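You operate a simulated robot arm through the tools that you are given. There is no shell and no other tool.

The job below is to be done with a simulated robot arm. You get a single attempt, and the scene is never put back.

## Task
Heat the pipe in the full flame till it glows red, then let it cool.
Fine: mat into the grey channel, then light on low; mat stays; afterwards grey block back and gas off. Where these are worked on the way, their far stop is far enough and under half their travel is too little: grey block.

The check looks at the end state, three seconds after you hand in, the way a careful person would. Anything else that was tipped, shoved, dropped, spilled or broken makes it a failure.

## Robot
A 7-joint arm with a two-finger parallel gripper, fixed in place. Base frame: the origin is at the foot of the arm, x ahead of it, y to its left, z up. Units: mm, rad, N and s.
Its first joint turns from -2.897 to 2.897 rad. Payload 1.57 kg.
The tool frame sits at the grasp point between the pads (the TCP): z along the fingers, y along the line on which they close. The tips reach 30 mm beyond it. The gripper opens to 110 mm. The fingers are 24 mm wide and 12 mm thick; the gripper's body (48 by 112 mm) begins 78 mm behind the TCP.
Orientation is that of the tool frame in the base frame, as a unit quaternion [w, x, y, z]. With the fingers straight down and closing along the base's y, the tool's x points along the base's -x, its y along +y and its z along -z.

## Interface
- The arm moves only by the tool play_rows. Its argument "moves" is a list of rows, each a list of 3 entries, a list of its own where there are three numbers: the shift along the tool's x, y, z in units of 300 mm (1.0 is 300 mm), then the turn, a rotation vector about the tool's x, y, z in units of 120 degrees (1.0 is 120 degrees), then the gripper command, from -1 (shut) to 1 (fully open), values between in proportion. In form: [[[x, y, z], [rx, ry, rz], hand], ...]. A call has 1 to 20 rows; each row is the pose to reach, as a shift and turn from the pose commanded when the call began, along the tool's axes at that moment. A call with a number of a shift or a turn outside -1 to 1 is refused whole. Each row takes 0.2 s and may step no farther than 50 mm and 0.15 rad from the row before; otherwise, or with a gripper value out of range, the whole call is refused. A pose out of reach is approached as far as the arm can. The call stops where the force on the tool passes 60 N (or 10 N more than at its start, if that is more) or the arm is blocked; 0.2 s more then pass. Each finger travels about 108 mm/s and halts on what it meets, pressing with about 36 N; the grip force reading is that of the motor and also rises with nothing between the fingers. The clock runs only during rows and for 0.2 s after the last one: add rows that repeat a pose to give the fingers time. The reply holds the time, the measured pose of the TCP, the force on the tool along the base axes, the opening and the grip force, in the units named above and with some noise, with the torque about the TCP (base axes, N m) and any sound that the robot's microphone picked up.
- Cameras (640 x 400 px; columns grow to the right, rows downward): "scene" is fixed at [220.5, -649.8, 1655]; the picture's right is [0.92, -0.40, 0.00], its down [-0.30, -0.70, -0.65] and it looks along [0.26, 0.60, -0.76] (base axes); focal length 214 px, centre (320, 200). "wrist" rides on the gripper at [70, 16, -141] in the tool frame; the picture's right is [-0.23, 0.97, 0.00], its down [-0.86, -0.20, -0.48] and it looks along [-0.47, -0.11, 0.88] (tool axes); focal length 222 px, centre (320, 200). There is no depth. A picture from a camera that has moved, and an enlarged one, comes with that camera's place and axes in the base frame and with its lens.
- grab_frame(camera): a new picture of that camera. No time passes.
- raise_lower(by): slides the trunk up (or, below 0, down) by that many mm; the arm rides with it, the base frame stays. It gives what a move gives, with no picture.
- close_up(camera, box): a new picture of the part [left, top, right, bottom] of that camera's present view, enlarged. No time passes.
- sign_off(): hands the job in; it is judged then, once.

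Places have to be worked out from the pictures, the camera data and where the tool is seen. Open the gripper and draw the arm clear of the work before you hand the job in, unless the task says otherwise.

The tools are called after "Call:" as name(argument=value, ...) on one line, values as JSON. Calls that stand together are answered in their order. play_rows: Moves the arm, as the interface text tells. Its arguments: {"type":"object","properties":{"moves":{"type":"array","items":{"type":"array"}}},"required":["moves"]} The other tools are called the same way: raise_lower (by) slides the trunk up or down; grab_frame (camera) takes a picture; close_up (camera, box) takes an enlarged picture of a part of a camera's view; sign_off () hands the job in.

At the start:

```text
t: 0.0
tcp_pos: [339.0, -376.9, 1433.4]
tcp_rot: [-0.018, 0.0, 1.0, 0.01]
force: [-0.6, 0.7, -0.6]
moment: [-0.02, 0.01, 0.0]
finger_gap: 110.0
grip_force: 0.0
trunk travel left (down, up): [-464.0, 146.0]
```

scene: 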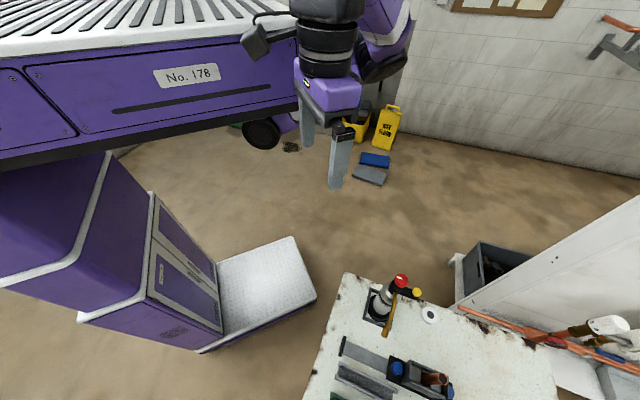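
wrist: 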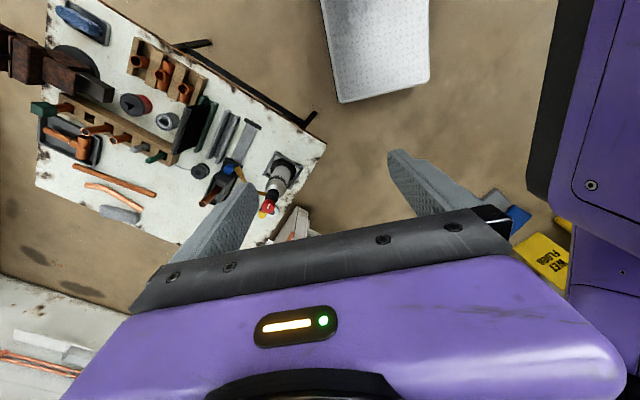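

I begin by looking closer at the bench in both cameras, to tell what the parts are before moving anything.

Call:
close_up(camera="scene", box=[300, 250, 560, 400])

Call:
close_up(camera="wrist", box=[30, 0, 190, 100])

Call:
close_up(camera="wrist", box=[30, 80, 190, 180])

Call:
close_up(camera="wrist", box=[160, 100, 320, 200])

Call:
close_up(camera="wrist", box=[20, 160, 260, 310])

```text
2.46 times, centred on (430, 325) of scene
camera zoom: at [220.5, -649.8, 1655.0], right [0.92, -0.4, 0.0], down [-0.3, -0.7, -0.65], along [0.26, 0.6, -0.76], focal length 528 px, centre (49, -108)
```

zoom: 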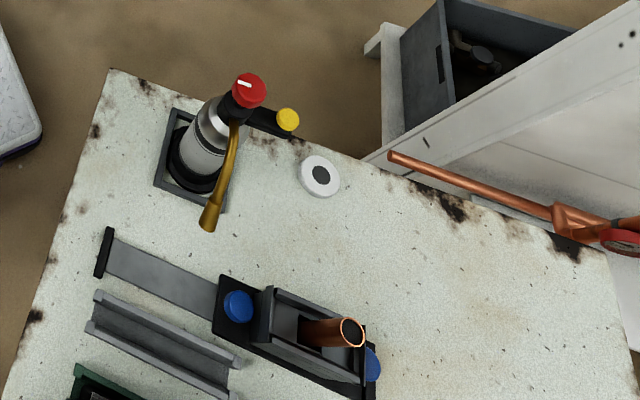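

```text
4.00 times, centred on (110, 50) of wrist
camera zoom: at [276.0, -363.3, 1578.0], right [0.23, 0.97, 0.01], down [0.87, -0.21, 0.44], along [0.43, -0.09, -0.9], focal length 888 px, centre (1160, 800)
```

zoom: 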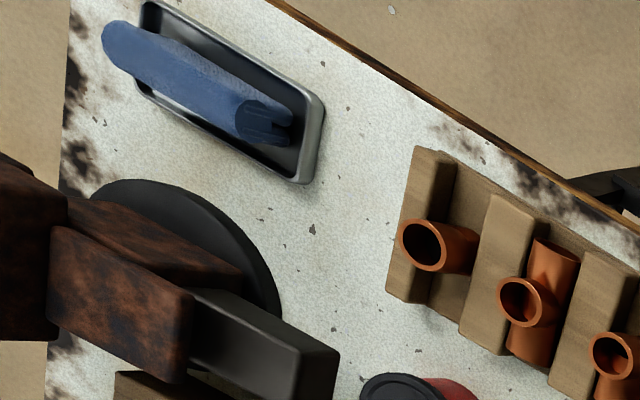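

```text
4.00 times, centred on (110, 130) of wrist
camera zoom: at [276.0, -363.3, 1578.0], right [0.23, 0.97, 0.01], down [0.87, -0.21, 0.44], along [0.43, -0.09, -0.9], focal length 888 px, centre (1160, 480)
```

zoom: 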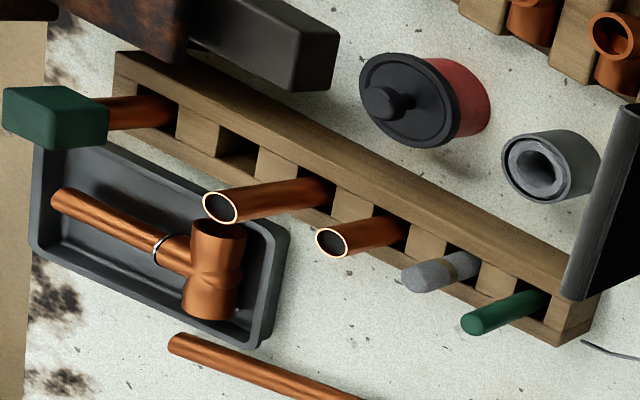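

```text
4.00 times, centred on (240, 150) of wrist
camera zoom: at [276.0, -363.3, 1578.0], right [0.23, 0.97, 0.01], down [0.87, -0.21, 0.44], along [0.43, -0.09, -0.9], focal length 888 px, centre (640, 400)
```

zoom: 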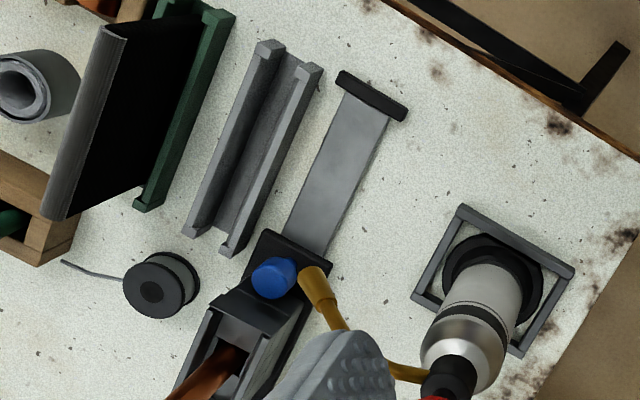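

```text
2.67 times, centred on (140, 235) of wrist
camera zoom: at [276.0, -363.3, 1578.0], right [0.23, 0.97, 0.01], down [0.87, -0.21, 0.44], along [0.43, -0.09, -0.9], focal length 592 px, centre (800, 107)
```

zoom: 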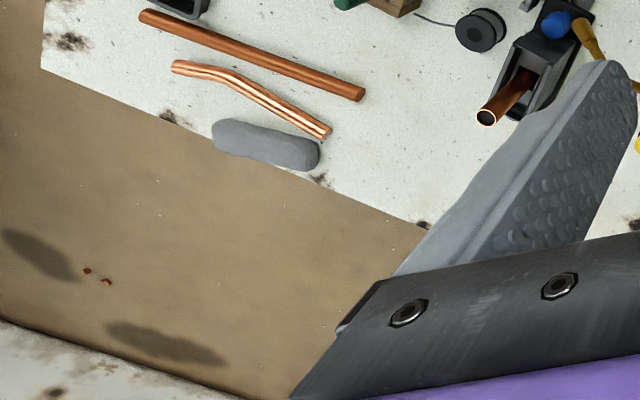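

The bench top triangulates to about z = 823 mm, with its near-left corner at about (447, -377). I lower the trunk so the wrist camera comes nearer the bench; the tool stays clear of the bench.

Call:
raise_lower(by=-200)

```text
t: 2.2
tcp_pos: [340.5, -376.0, 1231.5]
tcp_rot: [-0.022, -0.001, 1.0, 0.011]
force: [-0.3, -0.5, 0.5]
moment: [-0.01, -0.01, 0.01]
finger_gap: 109.9
grip_force: 0.0
trunk travel left (down, up): [-264.0, 346.0]
```

Tool is at z 1231, still clear. I shift it to about (240, -560) so the wrist camera looks at the torch and rail side of the bench.

Call:
play_rows(moves=[[[0.067, -0.123, 0], [0, 0, 0], 1], [[0.133, -0.245, 0], [0, 0, 0], 1], [[0.2, -0.368, 0], [0, 0, 0], 1], [[0.267, -0.49, 0], [0, 0, 0], 1], [[0.333, -0.613, 0], [0, 0, 0], 1], [[0.333, -0.613, 0], [0, 0, 0], 1]])

Call:
grab_frame(camera="wrist")

Call:
grab_frame(camera="scene")

```text
t: 3.3
tcp_pos: [367.1, -548.1, 1207.3]
tcp_rot: [-0.039, -0.105, 0.993, 0.023]
force: [-0.1, 0.9, 0.7]
moment: [0.0, -0.07, -0.02]
finger_gap: 110.1
grip_force: 0.1
out of reach, approached as far as the arm can: row 4, 5
trunk travel left (down, up): [-264.0, 346.0]
stopped in row 5: the arm was blocked; the commanded pose is now the measured one
```

```text
taken
camera wrist: at [308.7, -551.2, 1354.7], right [0.02, 1.0, 0.04], down [0.91, -0.03, 0.4], along [0.4, 0.03, -0.91], focal length 222 px, centre (320, 200)
```

wrist: 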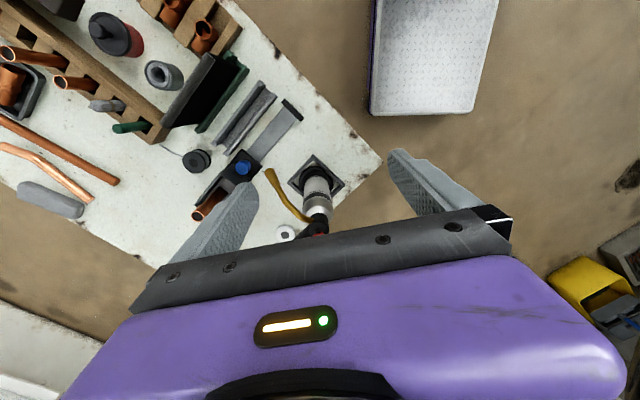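

```text
taken
```

scene: 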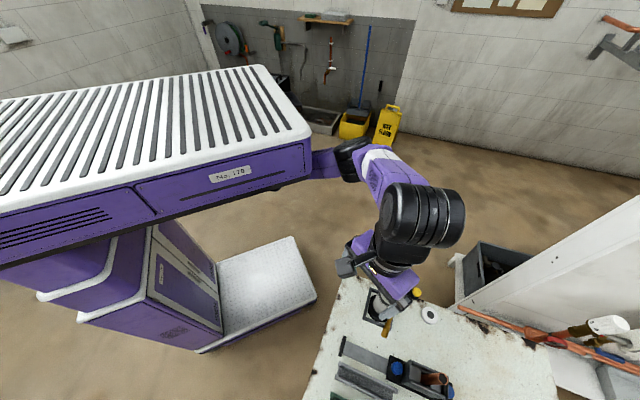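

The last pose was past a limit of the arm: it hangs under the beam (beam bottom about z 1195 now), so it needs the trunk high and the tool low. I raise the trunk back and then work lower with the arm.

Call:
raise_lower(by=200)

```text
t: 5.5
tcp_pos: [367.7, -546.0, 1407.9]
tcp_rot: [-0.039, -0.106, 0.993, 0.023]
force: [0.3, 0.1, -0.6]
moment: [-0.01, 0.01, -0.01]
finger_gap: 109.9
grip_force: 0.1
trunk travel left (down, up): [-464.0, 146.0]
```

Tool at (368, -546, 1408). I lower it 200 mm and take the tilt out, keeping the yaw.

Call:
play_rows(moves=[[[-0.01, -0.007, 0.133], [0.005, -0.008, 0], 1], [[-0.019, -0.014, 0.265], [0.01, -0.016, 0], 1], [[-0.029, -0.022, 0.398], [0.015, -0.024, 0], 1], [[-0.038, -0.029, 0.53], [0.02, -0.032, 0], 1], [[-0.048, -0.036, 0.663], [0.0218, -0.037, 0], 1], [[-0.048, -0.036, 0.663], [0.0218, -0.037, 0], 1]])

Call:
grab_frame(camera="wrist")

Call:
grab_frame(camera="scene")

```text
t: 6.9
tcp_pos: [367.4, -546.5, 1209.2]
tcp_rot: [0.003, -0.106, 0.994, 0.004]
force: [0.1, 0.5, -0.3]
moment: [0.01, -0.01, 0.01]
finger_gap: 109.8
grip_force: 0.1
trunk travel left (down, up): [-464.0, 146.0]
```

```text
taken
camera wrist: at [295.7, -547.3, 1350.4], right [0.02, 1.0, 0.01], down [0.88, -0.02, 0.48], along [0.48, 0.0, -0.88], focal length 222 px, centre (320, 200)
```

wrist: 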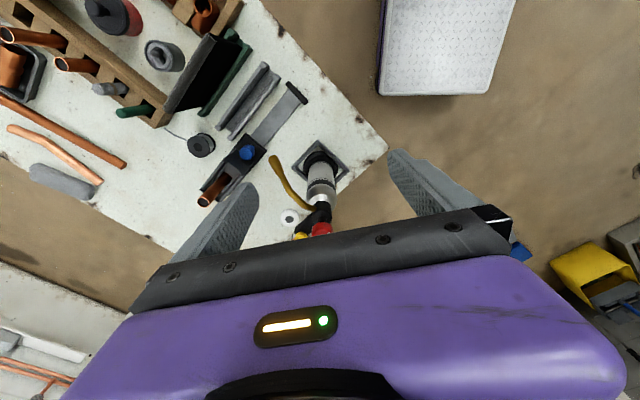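

```text
taken
```

scene: 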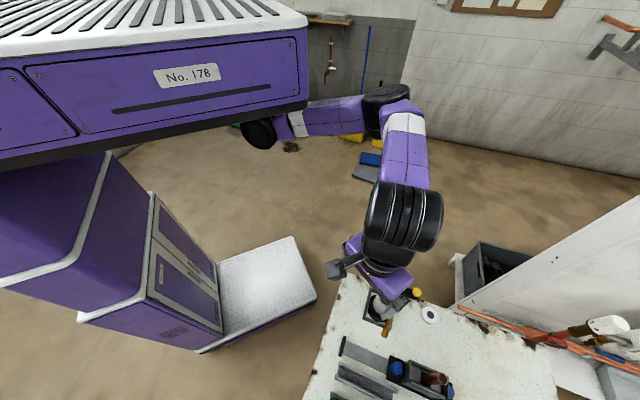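

The arm moves freely now. I move to about (440, -640, 1150), so the camera stands nearly above the rail, channels and torch.

Call:
play_rows(moves=[[[-0.057, -0.119, 0.065], [0, 0, 0], 1], [[-0.114, -0.237, 0.13], [0, 0, 0], 1], [[-0.171, -0.356, 0.195], [0, 0, 0], 1], [[-0.171, -0.356, 0.195], [0, 0, 0], 1]])

Call:
grab_frame(camera="wrist")

Call:
close_up(camera="wrist", box=[160, 0, 400, 150])

Call:
close_up(camera="scene", box=[320, 310, 480, 400])

```text
t: 7.9
tcp_pos: [441.3, -638.3, 1150.2]
tcp_rot: [0.003, -0.105, 0.994, 0.003]
force: [0.7, 0.4, 0.6]
moment: [0.01, 0.0, -0.01]
finger_gap: 109.8
grip_force: 0.1
trunk travel left (down, up): [-464.0, 146.0]
```

```text
taken
camera wrist: at [369.5, -639.6, 1291.6], right [0.02, 1.0, 0.01], down [0.88, -0.02, 0.48], along [0.48, 0.0, -0.88], focal length 222 px, centre (320, 200)
```

wrist: 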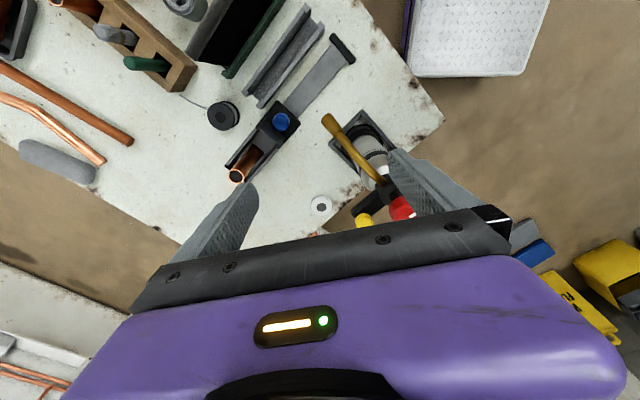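

```text
2.67 times, centred on (280, 75) of wrist
camera zoom: at [369.5, -639.6, 1291.6], right [0.02, 1.0, 0.01], down [0.88, -0.02, 0.48], along [0.48, 0.0, -0.88], focal length 592 px, centre (427, 533)
```

zoom: 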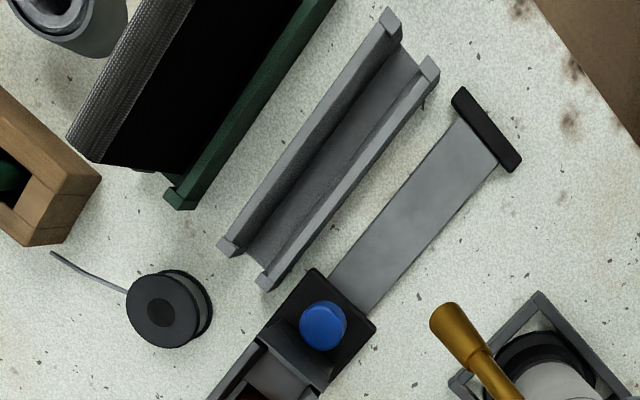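

```text
4.00 times, centred on (400, 355) of scene
camera zoom: at [220.5, -649.8, 1655.0], right [0.92, -0.4, 0.0], down [-0.3, -0.7, -0.65], along [0.26, 0.6, -0.76], focal length 858 px, centre (0, -420)
```

zoom: 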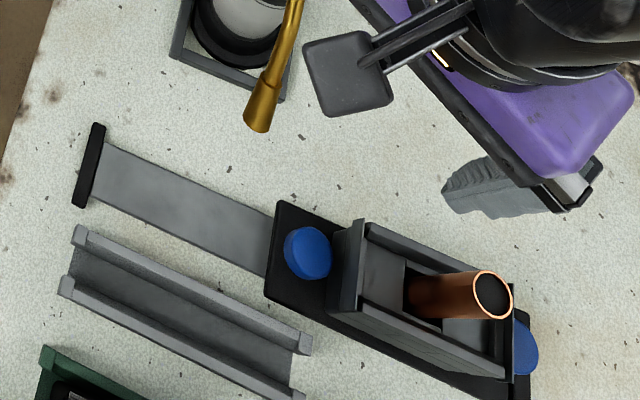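

The scene is clearer now: torch canister (red knob near (513, -538, 1055), yellow button near (546, -580, 1034), nozzle tip near (412, -630, 1016)), a carriage with the upright pipe on a flat rail running along (0.71, -0.71), the empty grey channel beside it, and the mat upright in the green channel. I turn the tool to yaw -45° and go toward the mat for a closer look.

Call:
play_rows(moves=[[[0.065, -0.026, 0.014], [0, 0, 0.068], 1], [[0.129, -0.052, 0.029], [0, 0, 0.136], 1], [[0.194, -0.078, 0.043], [0, 0, 0.204], 1], [[0.258, -0.104, 0.057], [0, 0, 0.272], 1], [[0.323, -0.13, 0.071], [0, 0, 0.34], 1], [[0.387, -0.156, 0.086], [0, 0, 0.409], 1], [[0.452, -0.182, 0.1], [0, 0, 0.4767], 1], [[0.452, -0.182, 0.1], [0, 0, 0.4767], 1]])

Call:
grab_frame(camera="wrist")

Call:
grab_frame(camera="scene")

```text
t: 9.7
tcp_pos: [319.6, -718.4, 1117.8]
tcp_rot: [0.001, 0.384, 0.923, 0.005]
force: [-0.3, 0.0, -0.4]
moment: [-0.01, 0.01, 0.02]
finger_gap: 110.1
grip_force: 0.0
out of reach, approached as far as the arm can: row 7, 8
trunk travel left (down, up): [-464.0, 146.0]
```

```text
taken
camera wrist: at [282.2, -658.9, 1260.1], right [0.85, 0.53, 0.01], down [0.46, -0.75, 0.47], along [0.26, -0.4, -0.88], focal length 222 px, centre (320, 200)
```

wrist: 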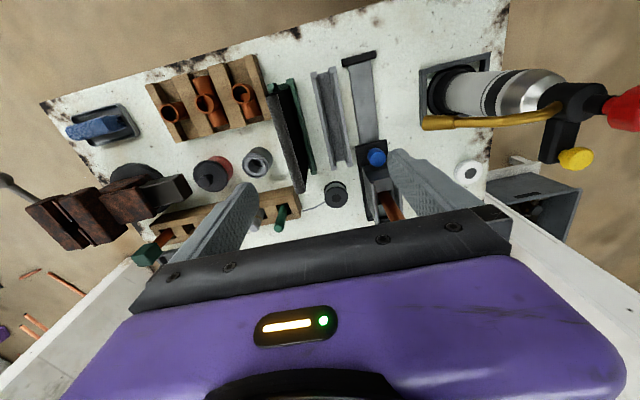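

```text
taken
```

scene: 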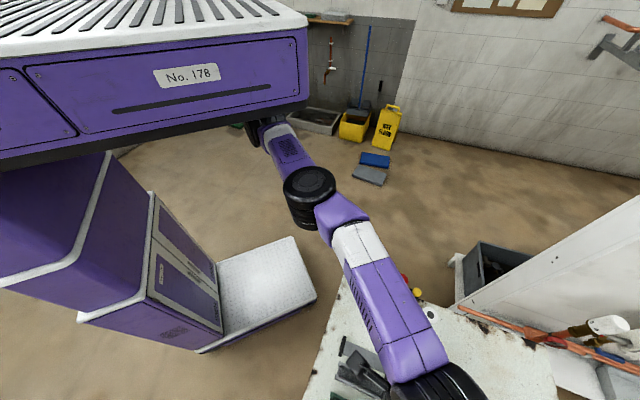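

The pose was reached to within a few mm. I look closely at the mat, channels, carriage and torch from here.

Call:
close_up(camera="wrist", box=[240, 40, 400, 140])

Call:
close_up(camera="wrist", box=[400, 40, 640, 190])

Call:
close_up(camera="wrist", box=[240, 120, 400, 220])

Call:
close_up(camera="scene", box=[320, 260, 480, 360])

```text
4.00 times, centred on (320, 90) of wrist
camera zoom: at [282.2, -658.9, 1260.1], right [0.85, 0.53, 0.01], down [0.46, -0.75, 0.47], along [0.26, -0.4, -0.88], focal length 888 px, centre (320, 640)
```

zoom: 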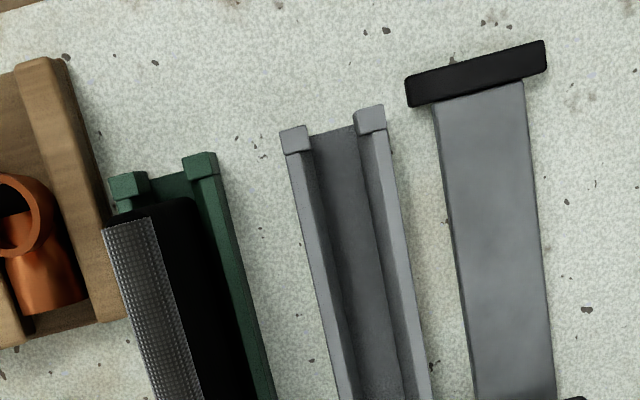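

```text
2.67 times, centred on (520, 115) of wrist
camera zoom: at [282.2, -658.9, 1260.1], right [0.85, 0.53, 0.01], down [0.46, -0.75, 0.47], along [0.26, -0.4, -0.88], focal length 592 px, centre (-213, 427)
```

zoom: 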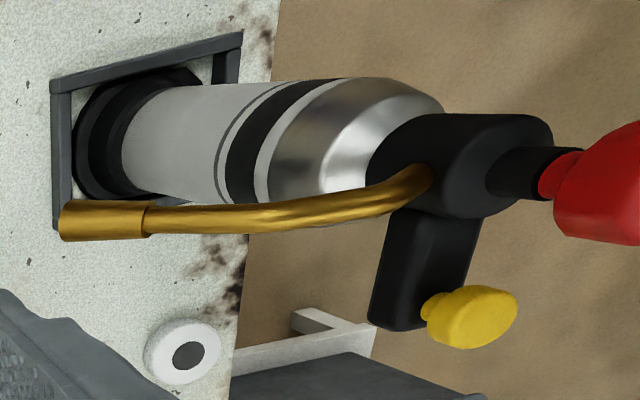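

```text
4.00 times, centred on (320, 170) of wrist
camera zoom: at [282.2, -658.9, 1260.1], right [0.85, 0.53, 0.01], down [0.46, -0.75, 0.47], along [0.26, -0.4, -0.88], focal length 888 px, centre (320, 320)
```

zoom: 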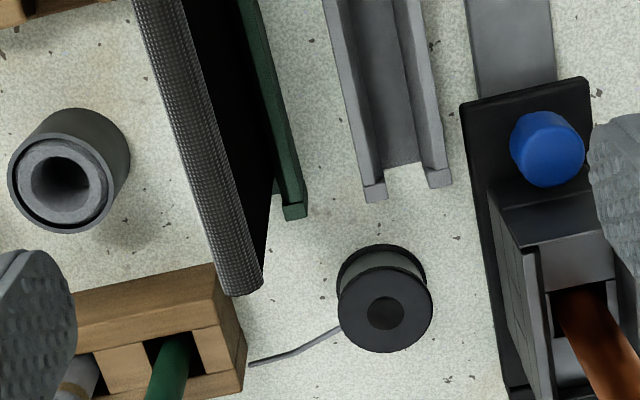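

```text
4.00 times, centred on (400, 310) of scene
camera zoom: at [220.5, -649.8, 1655.0], right [0.92, -0.4, 0.0], down [-0.3, -0.7, -0.65], along [0.26, 0.6, -0.76], focal length 858 px, centre (0, -240)
```

zoom: 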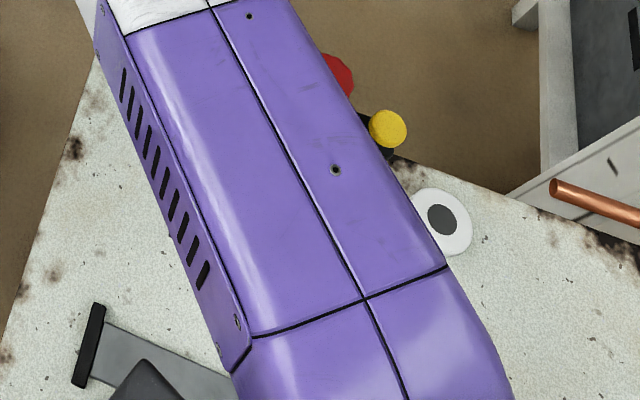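

The mat's top strip triangulates to z ≈ 950, 14-15 mm thick, about 140 mm long, centred near (292, -754). The grey channel lies 71 mm from the green one (+50.6 mm in x and in y), with a slot of about 20 mm. I go over the mat at z 1040 with the gripper about 60 mm open.

Call:
play_rows(moves=[[[-0.013, -0.075, 0.13], [0, 0, 0], 0.5], [[-0.027, -0.149, 0.26], [0, 0, 0], 0.1], [[-0.027, -0.149, 0.26], [0, 0, 0], 0.1], [[-0.027, -0.149, 0.26], [0, 0, 0], 0.1]])

Call:
grab_frame(camera="wrist")

Call:
grab_frame(camera="scene")

```text
t: 10.7
tcp_pos: [300.9, -722.9, 1050.4]
tcp_rot: [0.001, 0.384, 0.924, 0.005]
force: [-0.5, -0.1, -0.3]
moment: [0.01, 0.03, 0.0]
finger_gap: 60.5
grip_force: 0.1
out of reach, approached as far as the arm can: row 1, 2, 3, 4
trunk travel left (down, up): [-464.0, 146.0]
```

```text
taken
camera wrist: at [262.7, -662.8, 1192.7], right [0.85, 0.53, 0.01], down [0.46, -0.75, 0.48], along [0.26, -0.4, -0.88], focal length 222 px, centre (320, 200)
```

wrist: 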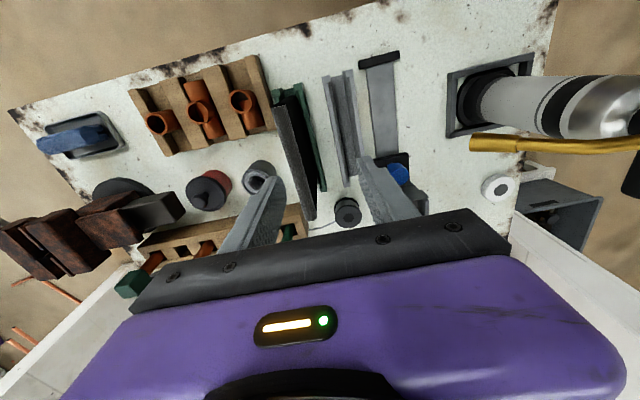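

```text
taken
```

scene: 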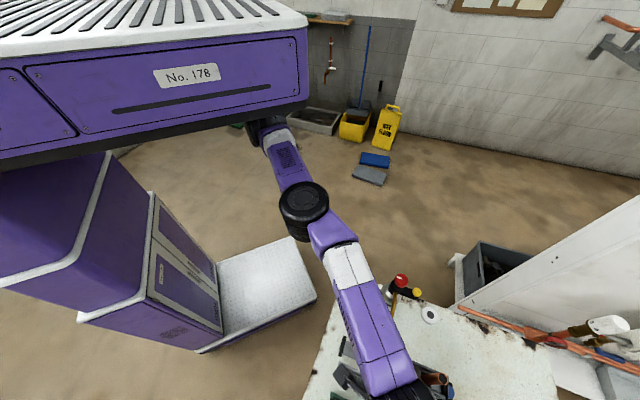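

The arm only got to radius ~783 at this trunk height, so the trunk must come down for more reach near the bench. I back the tool up and away first so that the fingers don't come near the mat.

Call:
play_rows(moves=[[[0.015, 0.071, -0.1], [0, 0, 0], 0.1], [[0.031, 0.143, -0.2], [0, 0, 0], 0.1], [[0.046, 0.214, -0.3], [0, 0, 0], 0.1], [[0.046, 0.214, -0.3], [0, 0, 0], 0.1]])

```text
t: 11.7
tcp_pos: [337.5, -665.6, 1139.9]
tcp_rot: [0.002, 0.383, 0.924, 0.005]
force: [0.2, -0.5, 0.0]
moment: [-0.01, 0.01, -0.02]
finger_gap: 60.3
grip_force: 0.1
trunk travel left (down, up): [-464.0, 146.0]
```

Tool at (337, -666, 1140), clear of everything. I lower the trunk 130 mm, which brings the tips to about z 980, still above the mat (950) and clear of the nozzle.

Call:
raise_lower(by=-130)

Call:
grab_frame(camera="scene")

Call:
grab_frame(camera="wrist")

```text
t: 13.3
tcp_pos: [336.5, -665.5, 1010.0]
tcp_rot: [0.001, 0.382, 0.924, 0.005]
force: [-0.8, 0.1, -0.6]
moment: [0.01, 0.01, -0.01]
finger_gap: 60.5
grip_force: 0.0
trunk travel left (down, up): [-334.0, 276.0]
```

```text
taken
```

scene: 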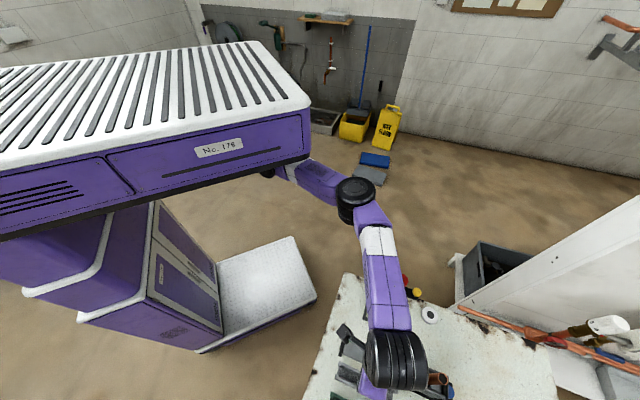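

```text
taken
camera wrist: at [298.9, -606.7, 1152.2], right [0.85, 0.53, 0.01], down [0.46, -0.75, 0.47], along [0.26, -0.4, -0.88], focal length 222 px, centre (320, 200)
```

wrist: 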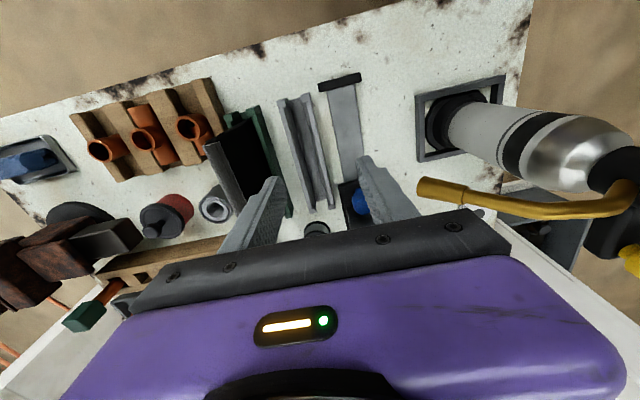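

The view confirms the fingers straddle the space near the grey channel. I move over the mat at (294, -755), z about 1000.

Call:
play_rows(moves=[[[-0.037, -0.104, 0.0], [0, 0, 0], 0.1], [[-0.073, -0.207, 0.01], [0, 0, 0], 0.1], [[-0.11, -0.311, 0.033], [0, 0, 0], 0.1], [[-0.11, -0.311, 0.033], [0, 0, 0], 0.1]])

Call:
grab_frame(camera="wrist")

Call:
close_up(camera="wrist", box=[220, 100, 420, 225])

```text
t: 14.3
tcp_pos: [300.5, -716.1, 998.7]
tcp_rot: [0.002, 0.384, 0.923, 0.005]
force: [-0.6, -0.3, -0.5]
moment: [0.01, 0.0, -0.01]
finger_gap: 60.5
grip_force: 0.2
out of reach, approached as far as the arm can: row 2, 3, 4
trunk travel left (down, up): [-334.0, 276.0]
```

```text
taken
camera wrist: at [262.8, -657.5, 1141.8], right [0.85, 0.53, 0.01], down [0.46, -0.75, 0.47], along [0.26, -0.4, -0.88], focal length 222 px, centre (320, 200)
```

wrist: 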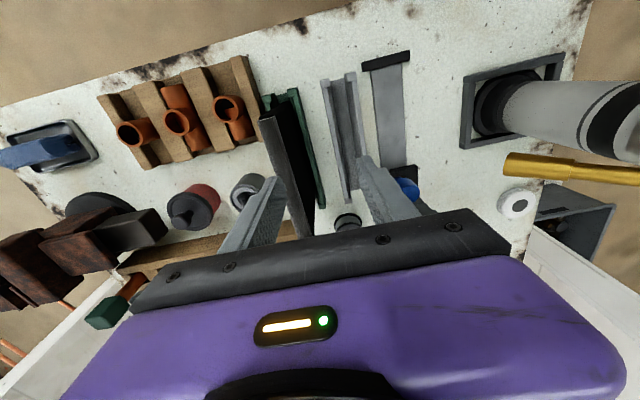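

```text
3.20 times, centred on (320, 162) of wrist
camera zoom: at [262.8, -657.5, 1141.8], right [0.85, 0.53, 0.01], down [0.46, -0.75, 0.47], along [0.26, -0.4, -0.88], focal length 711 px, centre (320, 320)
```

zoom: 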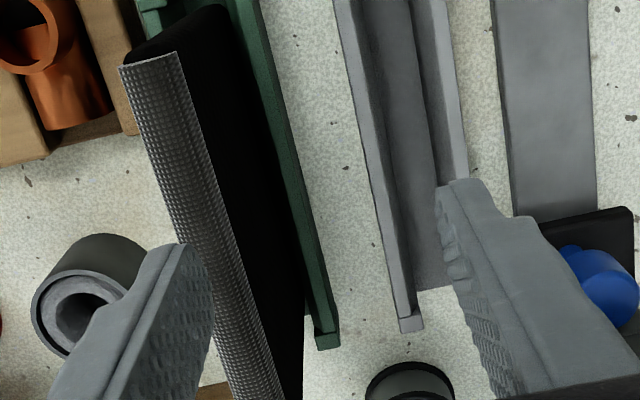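

Again "out of reach" at radius ~777, so trunk height is not the limit; I look at the arm itself to see how its joints are folded.

Call:
grab_frame(camera="scene")

Call:
close_up(camera="scene", box=[220, 100, 480, 400])

```text
taken
```

scene: 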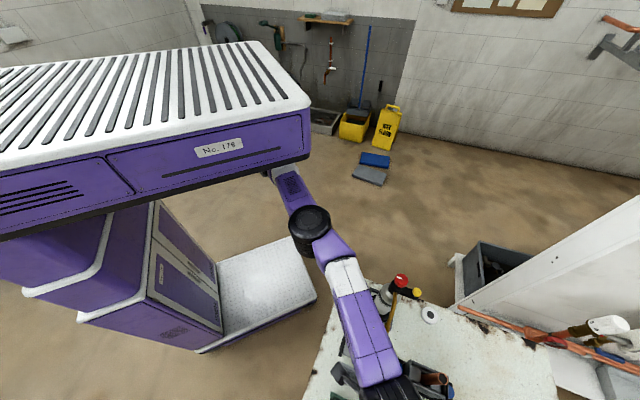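

```text
1.33 times, centred on (350, 250) of scene
camera zoom: at [220.5, -649.8, 1655.0], right [0.92, -0.4, 0.0], down [-0.3, -0.7, -0.65], along [0.26, 0.6, -0.76], focal length 286 px, centre (280, 133)
```

zoom: 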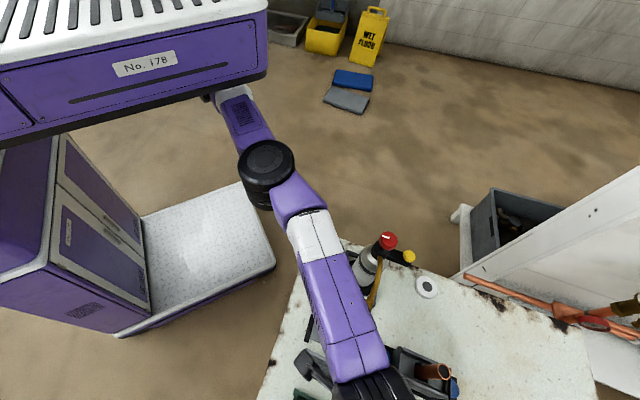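

The arm hangs under the beam and is nearly straight here. I try the other way: trunk back up so the tool works lower relative to the shoulder, first checking with the tips kept above the mat.

Call:
raise_lower(by=276)

Call:
play_rows(moves=[[[0, 0.02, 0.16], [0, 0, 0], 0.1], [[0, 0.04, 0.32], [0, 0, 0], 0.1], [[0, 0.06, 0.48], [0, 0, 0], 0.1], [[0, 0.08, 0.64], [0, 0, 0], 0.1], [[0, 0.1, 0.8], [0, 0, 0], 0.1], [[0, 0.1, 0.93], [0, 0, 0], 0.1], [[0, 0.1, 0.93], [0, 0, 0], 0.1]])

Call:
grab_frame(camera="scene")

```text
t: 17.1
tcp_pos: [300.0, -716.4, 1275.1]
tcp_rot: [0.0, 0.382, 0.924, 0.006]
force: [-0.2, 0.3, -0.6]
moment: [-0.01, 0.02, -0.04]
finger_gap: 60.7
grip_force: 0.0
trunk travel left (down, up): [-610.0, 0.0]
```

```text
t: 18.7
tcp_pos: [323.9, -693.7, 993.6]
tcp_rot: [0.001, 0.383, 0.924, 0.003]
force: [-0.3, 0.1, -0.9]
moment: [-0.01, -0.04, 0.03]
finger_gap: 60.5
grip_force: 0.1
trunk travel left (down, up): [-610.0, 0.0]
```

```text
taken
```

scene: 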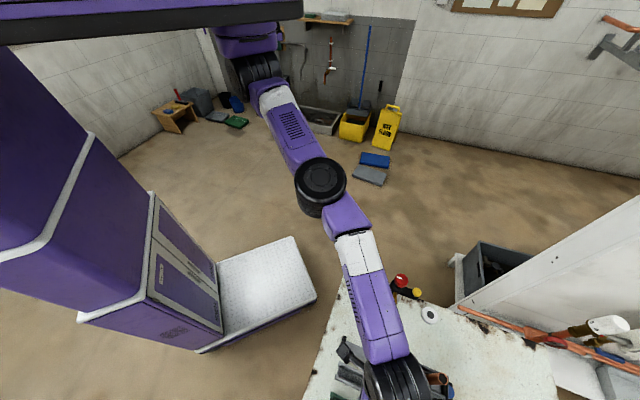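

No limit met this time at z 994 with the trunk fully up. I push outward to the spot over the mat.

Call:
play_rows(moves=[[[-0.037, -0.107, 0.0], [0, 0, 0], 0.1], [[-0.073, -0.214, 0.0], [0, 0, 0], 0.1], [[-0.073, -0.214, 0.0], [0, 0, 0], 0.1]])

Call:
grab_frame(camera="wrist")

```text
t: 19.5
tcp_pos: [312.3, -698.3, 1006.7]
tcp_rot: [0.001, 0.384, 0.923, 0.006]
force: [0.1, -0.3, -0.6]
moment: [0.0, -0.02, 0.0]
finger_gap: 60.7
grip_force: 0.1
out of reach, approached as far as the arm can: row 1, 2, 3
trunk travel left (down, up): [-610.0, 0.0]
```

```text
taken
camera wrist: at [274.0, -638.8, 1149.0], right [0.85, 0.53, 0.01], down [0.46, -0.75, 0.47], along [0.26, -0.4, -0.88], focal length 222 px, centre (320, 200)
```

wrist: 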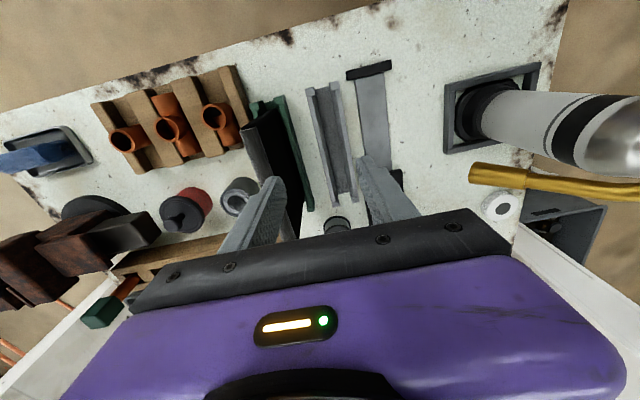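

At trunk-top the reach is shorter still: the fit says the arm is fully stretched, with best reach when the tool is ~1050 below the trunk reference. I will use the trunk at about -110 and tilt the tool 20° about its closing axis, so the tips lean outward along the mat's length. First I go up.

Call:
play_rows(moves=[[[0, 0.01, -0.15], [0, 0, 0], 0.1], [[0, 0.02, -0.3], [0, 0, 0], 0.1], [[0, 0.03, -0.45], [0, 0, 0], 0.1], [[0, 0.04, -0.6], [0, 0, 0], 0.1], [[0, 0.05, -0.75], [0, 0, 0], 0.1], [[0, 0.05, -0.85], [0, 0, 0], 0.1], [[0, 0.05, -0.85], [0, 0, 0], 0.1]])

Call:
raise_lower(by=-256)

```text
t: 21.1
tcp_pos: [322.6, -690.7, 1262.6]
tcp_rot: [0.001, 0.383, 0.924, 0.005]
force: [0.5, 0.0, -0.6]
moment: [-0.04, -0.01, 0.03]
finger_gap: 60.5
grip_force: 0.1
trunk travel left (down, up): [-610.0, 0.0]
```

```text
t: 23.7
tcp_pos: [321.3, -691.1, 1005.4]
tcp_rot: [0.001, 0.383, 0.924, 0.005]
force: [0.6, 0.5, -0.1]
moment: [0.0, 0.0, -0.01]
finger_gap: 60.3
grip_force: 0.1
trunk travel left (down, up): [-354.0, 256.0]
```

Now I tilt 20° (tips toward the far end of the mat) while moving over the mat's middle at z ~1000.

Call:
play_rows(moves=[[[0, 0, 0.0], [0, -0.0556, 0], 0.1], [[0, 0, 0.0], [0, -0.111, 0], 0.1], [[0, 0, 0.0], [0, -0.1667, 0], 0.1], [[-0.043, -0.107, 0.0], [0, -0.1667, 0], 0.1], [[-0.087, -0.214, 0.0], [0, -0.1667, 0], 0.1], [[-0.087, -0.214, 0.0], [0, -0.1667, 0], 0.1]])

Call:
grab_frame(camera="wrist")

Call:
close_up(camera="wrist", box=[200, 100, 440, 250])

```text
t: 25.1
tcp_pos: [295.1, -754.9, 1005.8]
tcp_rot: [0.162, 0.378, 0.91, -0.062]
force: [0.2, 0.3, 0.2]
moment: [-0.02, -0.01, -0.03]
finger_gap: 60.8
grip_force: 0.1
trunk travel left (down, up): [-354.0, 256.0]
```

```text
taken
camera wrist: at [226.0, -664.0, 1115.1], right [0.84, 0.54, 0.09], down [0.31, -0.6, 0.74], along [0.45, -0.59, -0.67], focal length 222 px, centre (320, 200)
```

wrist: 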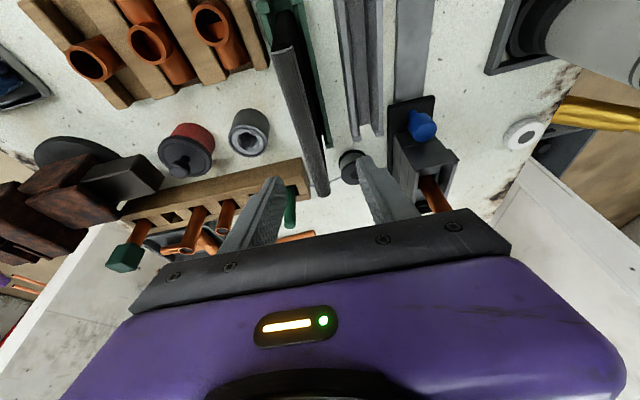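

```text
2.67 times, centred on (320, 175) of wrist
camera zoom: at [226.0, -664.0, 1115.1], right [0.84, 0.54, 0.09], down [0.31, -0.6, 0.74], along [0.45, -0.59, -0.67], focal length 592 px, centre (320, 267)
```

zoom: 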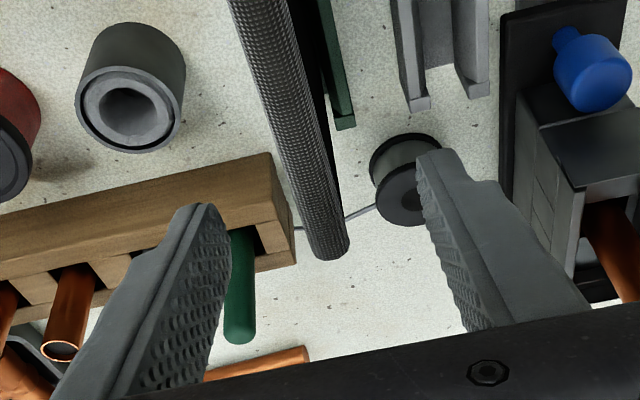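

The tilted pose was reached exactly; the mat's strip lies between the fingers (mat p ≈ 327, tool p ≈ 325). I narrow the opening to ~44 mm to clear the insulation roll on the left and go straight down to z 935.

Call:
play_rows(moves=[[[0, -0.007, 0], [0, 0, 0], -0.2], [[0.02, -0.007, 0.056], [0, 0, 0], -0.2], [[0.04, -0.007, 0.112], [0, 0, 0], -0.2], [[0.06, -0.007, 0.167], [0, 0, 0], -0.2], [[0.081, -0.007, 0.223], [0, 0, 0], -0.2], [[0.081, -0.007, 0.223], [0, 0, 0], -0.2]])

Call:
grab_frame(camera="wrist")

Call:
close_up(camera="wrist", box=[200, 80, 440, 230])

```text
t: 26.5
tcp_pos: [295.6, -756.0, 932.7]
tcp_rot: [0.161, 0.378, 0.91, -0.061]
force: [-0.6, -0.3, 0.3]
moment: [0.0, 0.01, 0.01]
finger_gap: 43.6
grip_force: 0.0
trunk travel left (down, up): [-354.0, 256.0]
```

```text
taken
camera wrist: at [226.9, -664.8, 1043.7], right [0.84, 0.54, 0.09], down [0.31, -0.6, 0.74], along [0.45, -0.59, -0.67], focal length 222 px, centre (320, 200)
```

wrist: 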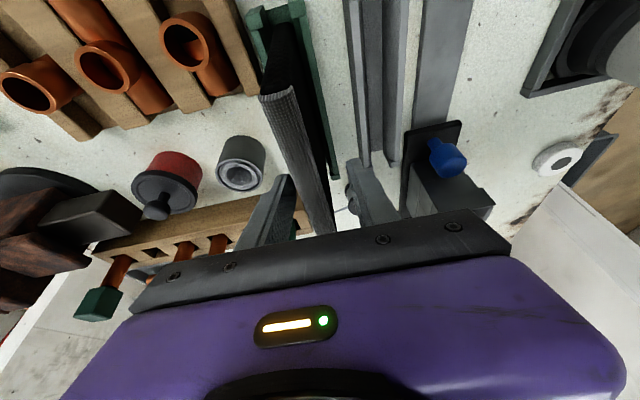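

```text
2.67 times, centred on (320, 155) of wrist
camera zoom: at [226.9, -664.8, 1043.7], right [0.84, 0.54, 0.09], down [0.31, -0.6, 0.74], along [0.45, -0.59, -0.67], focal length 592 px, centre (320, 320)
```

zoom: 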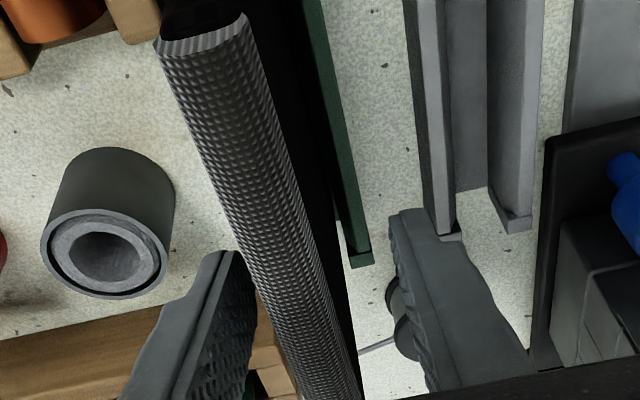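

The mat stands between the fingers with clearance on both sides. I close on it, holding the pose.

Call:
play_rows(moves=[[[0, 0, 0], [0, 0, 0], -1], [[0, 0, 0], [0, 0, 0], -1], [[0, 0, 0], [0, 0, 0], -1]])

Call:
close_up(camera="wrist", box=[200, 80, 440, 230])

```text
t: 27.3
tcp_pos: [294.3, -755.3, 932.7]
tcp_rot: [0.161, 0.378, 0.909, -0.063]
force: [-4.7, -11.2, -2.4]
moment: [-1.13, 0.57, -0.03]
finger_gap: 15.7
grip_force: 30.9
trunk travel left (down, up): [-354.0, 256.0]
```

```text
2.67 times, centred on (320, 155) of wrist
camera zoom: at [226.0, -665.3, 1043.8], right [0.84, 0.54, 0.08], down [0.31, -0.6, 0.74], along [0.45, -0.6, -0.67], focal length 592 px, centre (320, 320)
```

zoom: 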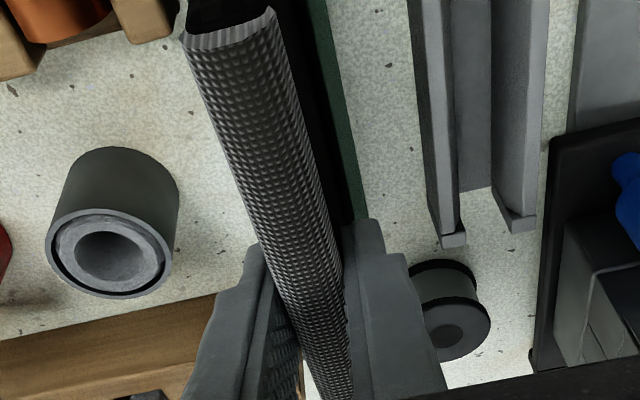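

The mat is gripped (15.7 mm thick), but an 11 N sideways load shows it sits a few mm further toward +p. I ease the tool that way to take the load off before lifting.

Call:
play_rows(moves=[[[0, -0.01, 0], [0, 0, 0], -1], [[0, -0.01, 0], [0, 0, 0], -1]])

```text
t: 27.9
tcp_pos: [293.9, -756.5, 933.6]
tcp_rot: [0.161, 0.378, 0.91, -0.061]
force: [-1.7, 0.0, 1.9]
moment: [0.16, 0.5, -0.09]
finger_gap: 15.6
grip_force: 31.0
trunk travel left (down, up): [-354.0, 256.0]
```

Load is gone now. I lift the mat 70 mm straight up.

Call:
play_rows(moves=[[[-0.01, 0, -0.0275], [0, 0, 0], -1], [[-0.02, 0.0005, -0.055], [0, 0, 0], -1], [[-0.04, 0.001, -0.11], [0, 0, 0], -1], [[-0.06, 0.0015, -0.165], [0, 0, 0], -1], [[-0.08, 0.002, -0.22], [0, 0, 0], -1], [[-0.08, 0.002, -0.22], [0, 0, 0], -1]])

Call:
grab_frame(camera="wrist")

Call:
grab_frame(camera="scene")

```text
t: 29.3
tcp_pos: [292.2, -756.8, 1005.0]
tcp_rot: [0.161, 0.379, 0.909, -0.062]
force: [0.0, -0.5, -2.0]
moment: [-0.07, 0.01, -0.01]
finger_gap: 15.6
grip_force: 31.4
trunk travel left (down, up): [-354.0, 256.0]
```

```text
taken
camera wrist: at [223.3, -665.8, 1114.7], right [0.84, 0.54, 0.09], down [0.31, -0.6, 0.74], along [0.45, -0.59, -0.67], focal length 222 px, centre (320, 200)
```

wrist: 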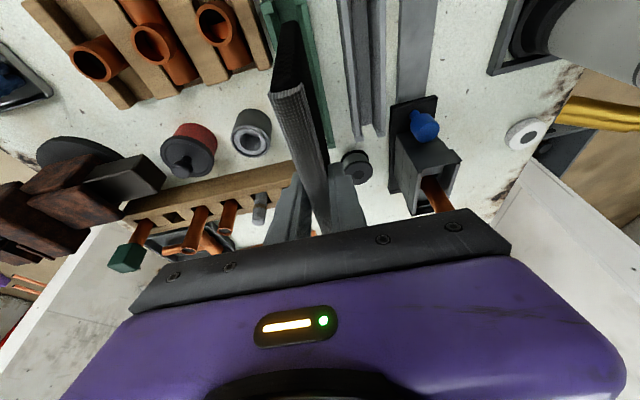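

```text
taken
```

scene: 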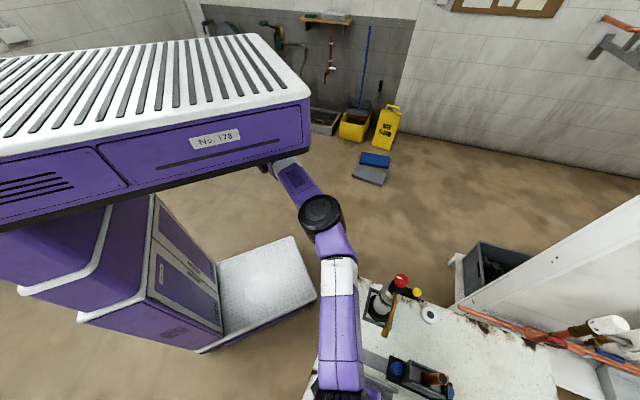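

The mat is free of the green channel (about 2 N weight). I carry it 72 mm over, above the grey channel.

Call:
play_rows(moves=[[[0, 0.08, 0.0], [0, 0, 0], -1], [[0, 0.16, 0.0], [0, 0, 0], -1], [[0.0, 0.239, 0.002], [0, 0, 0], -1], [[0.0, 0.239, 0.002], [0, 0, 0], -1], [[0.0, 0.239, 0.002], [0, 0, 0], -1]])

Call:
grab_frame(camera="wrist")

Call:
close_up(camera="wrist", box=[220, 0, 420, 125])

Call:
close_up(camera="wrist", box=[220, 100, 420, 225])

Call:
close_up(camera="scene", box=[300, 280, 480, 400])

```text
t: 30.5
tcp_pos: [343.2, -705.8, 1003.9]
tcp_rot: [0.162, 0.377, 0.91, -0.061]
force: [-0.1, 1.0, -1.0]
moment: [-0.02, 0.02, 0.03]
finger_gap: 15.5
grip_force: 31.3
trunk travel left (down, up): [-354.0, 256.0]
```

```text
taken
camera wrist: at [274.5, -615.0, 1113.6], right [0.84, 0.54, 0.09], down [0.31, -0.6, 0.74], along [0.45, -0.59, -0.67], focal length 222 px, centre (320, 200)
```

wrist: 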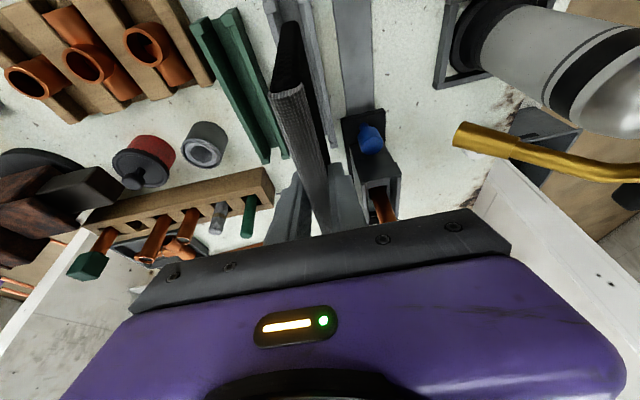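

```text
3.20 times, centred on (320, 62) of wrist
camera zoom: at [274.5, -615.0, 1113.6], right [0.84, 0.54, 0.09], down [0.31, -0.6, 0.74], along [0.45, -0.59, -0.67], focal length 711 px, centre (320, 640)
```

zoom: 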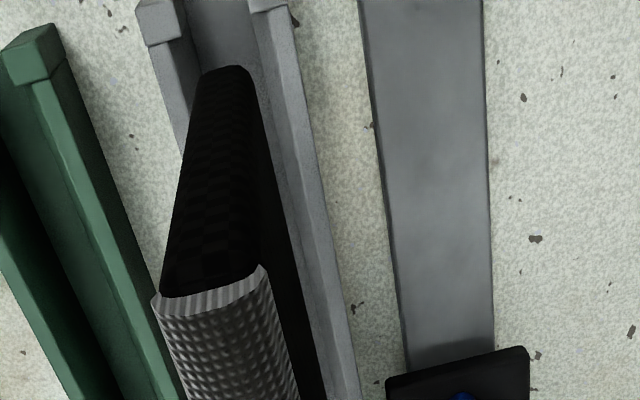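

```text
3.20 times, centred on (320, 162) of wrist
camera zoom: at [274.5, -615.0, 1113.6], right [0.84, 0.54, 0.09], down [0.31, -0.6, 0.74], along [0.45, -0.59, -0.67], focal length 711 px, centre (320, 320)
```

zoom: 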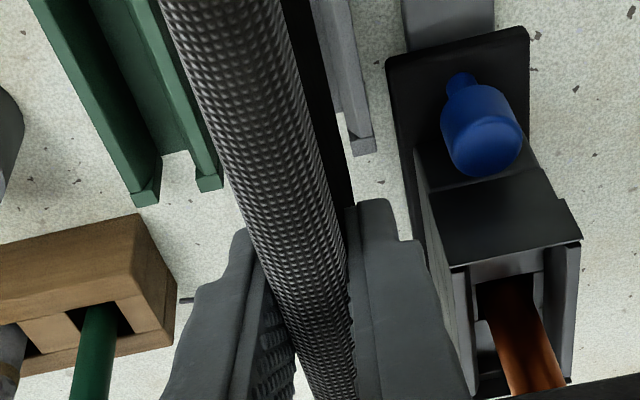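

```text
3.33 times, centred on (390, 340) of scene
camera zoom: at [220.5, -649.8, 1655.0], right [0.92, -0.4, 0.0], down [-0.3, -0.7, -0.65], along [0.26, 0.6, -0.76], focal length 715 px, centre (87, -267)
```

zoom: 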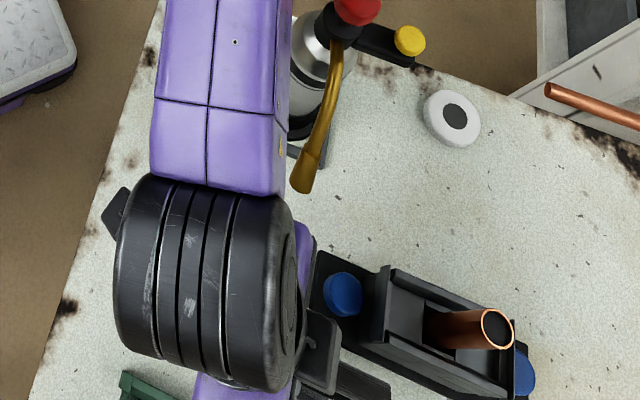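

The mat is above the grey channel. I enlarge the far end, with both channels in one picture, to check the alignment across the slot before lowering.

Call:
close_up(camera="wrist", box=[180, 0, 340, 100])

Call:
close_up(camera="wrist", box=[240, 80, 400, 180])

```text
4.00 times, centred on (260, 50) of wrist
camera zoom: at [274.5, -615.0, 1113.6], right [0.84, 0.54, 0.09], down [0.31, -0.6, 0.74], along [0.45, -0.59, -0.67], focal length 888 px, centre (560, 800)
```

zoom: 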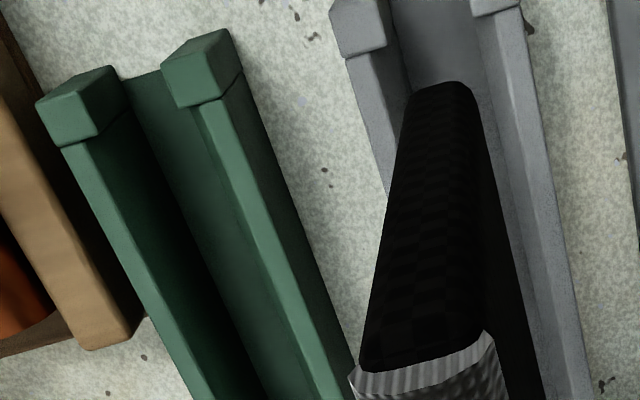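

```text
4.00 times, centred on (320, 130) of wrist
camera zoom: at [274.5, -615.0, 1113.6], right [0.84, 0.54, 0.09], down [0.31, -0.6, 0.74], along [0.45, -0.59, -0.67], focal length 888 px, centre (320, 480)
```

zoom: 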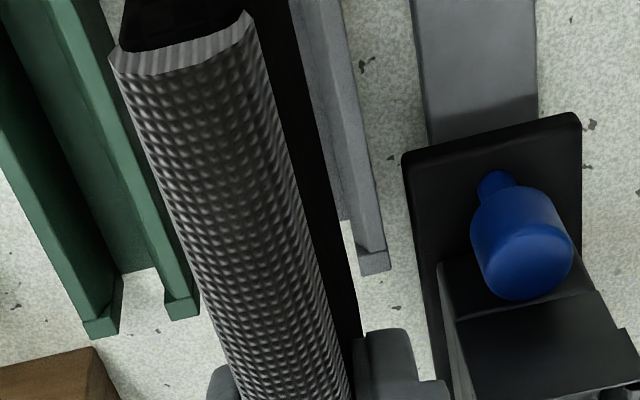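

The slot centre works out to p ≈ 254.4 and the mat's lower edge to 253-255, with about ±2.5 mm of play, so it is aligned. I lower 40 mm in small steps and read the force.

Call:
play_rows(moves=[[[0.0114, -0.0003, 0.0314], [0, 0, 0], -1], [[0.0228, -0.0006, 0.0628], [0, 0, 0], -1], [[0.0342, -0.001, 0.0942], [0, 0, 0], -1], [[0.0456, -0.0013, 0.1256], [0, 0, 0], -1], [[0.0456, -0.0013, 0.1256], [0, 0, 0], -1]])

Call:
close_up(camera="wrist", box=[220, 0, 420, 125])

```text
t: 31.7
tcp_pos: [342.3, -707.6, 963.7]
tcp_rot: [0.161, 0.378, 0.91, -0.061]
force: [-0.1, -0.1, -1.7]
moment: [0.02, 0.01, 0.0]
finger_gap: 15.5
grip_force: 31.2
trunk travel left (down, up): [-354.0, 256.0]
```

```text
3.20 times, centred on (320, 62) of wrist
camera zoom: at [273.4, -616.9, 1073.4], right [0.84, 0.54, 0.09], down [0.31, -0.6, 0.74], along [0.45, -0.59, -0.67], focal length 711 px, centre (320, 640)
```

zoom: 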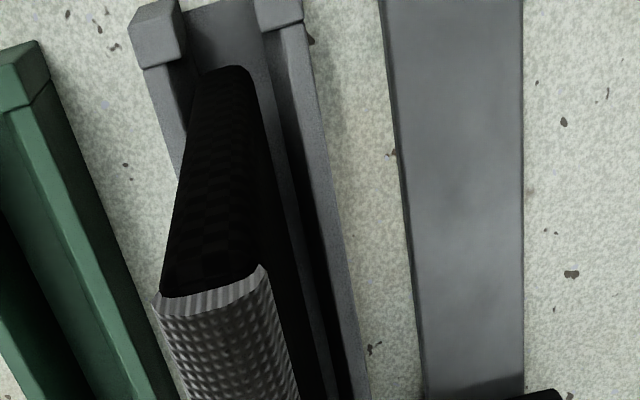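

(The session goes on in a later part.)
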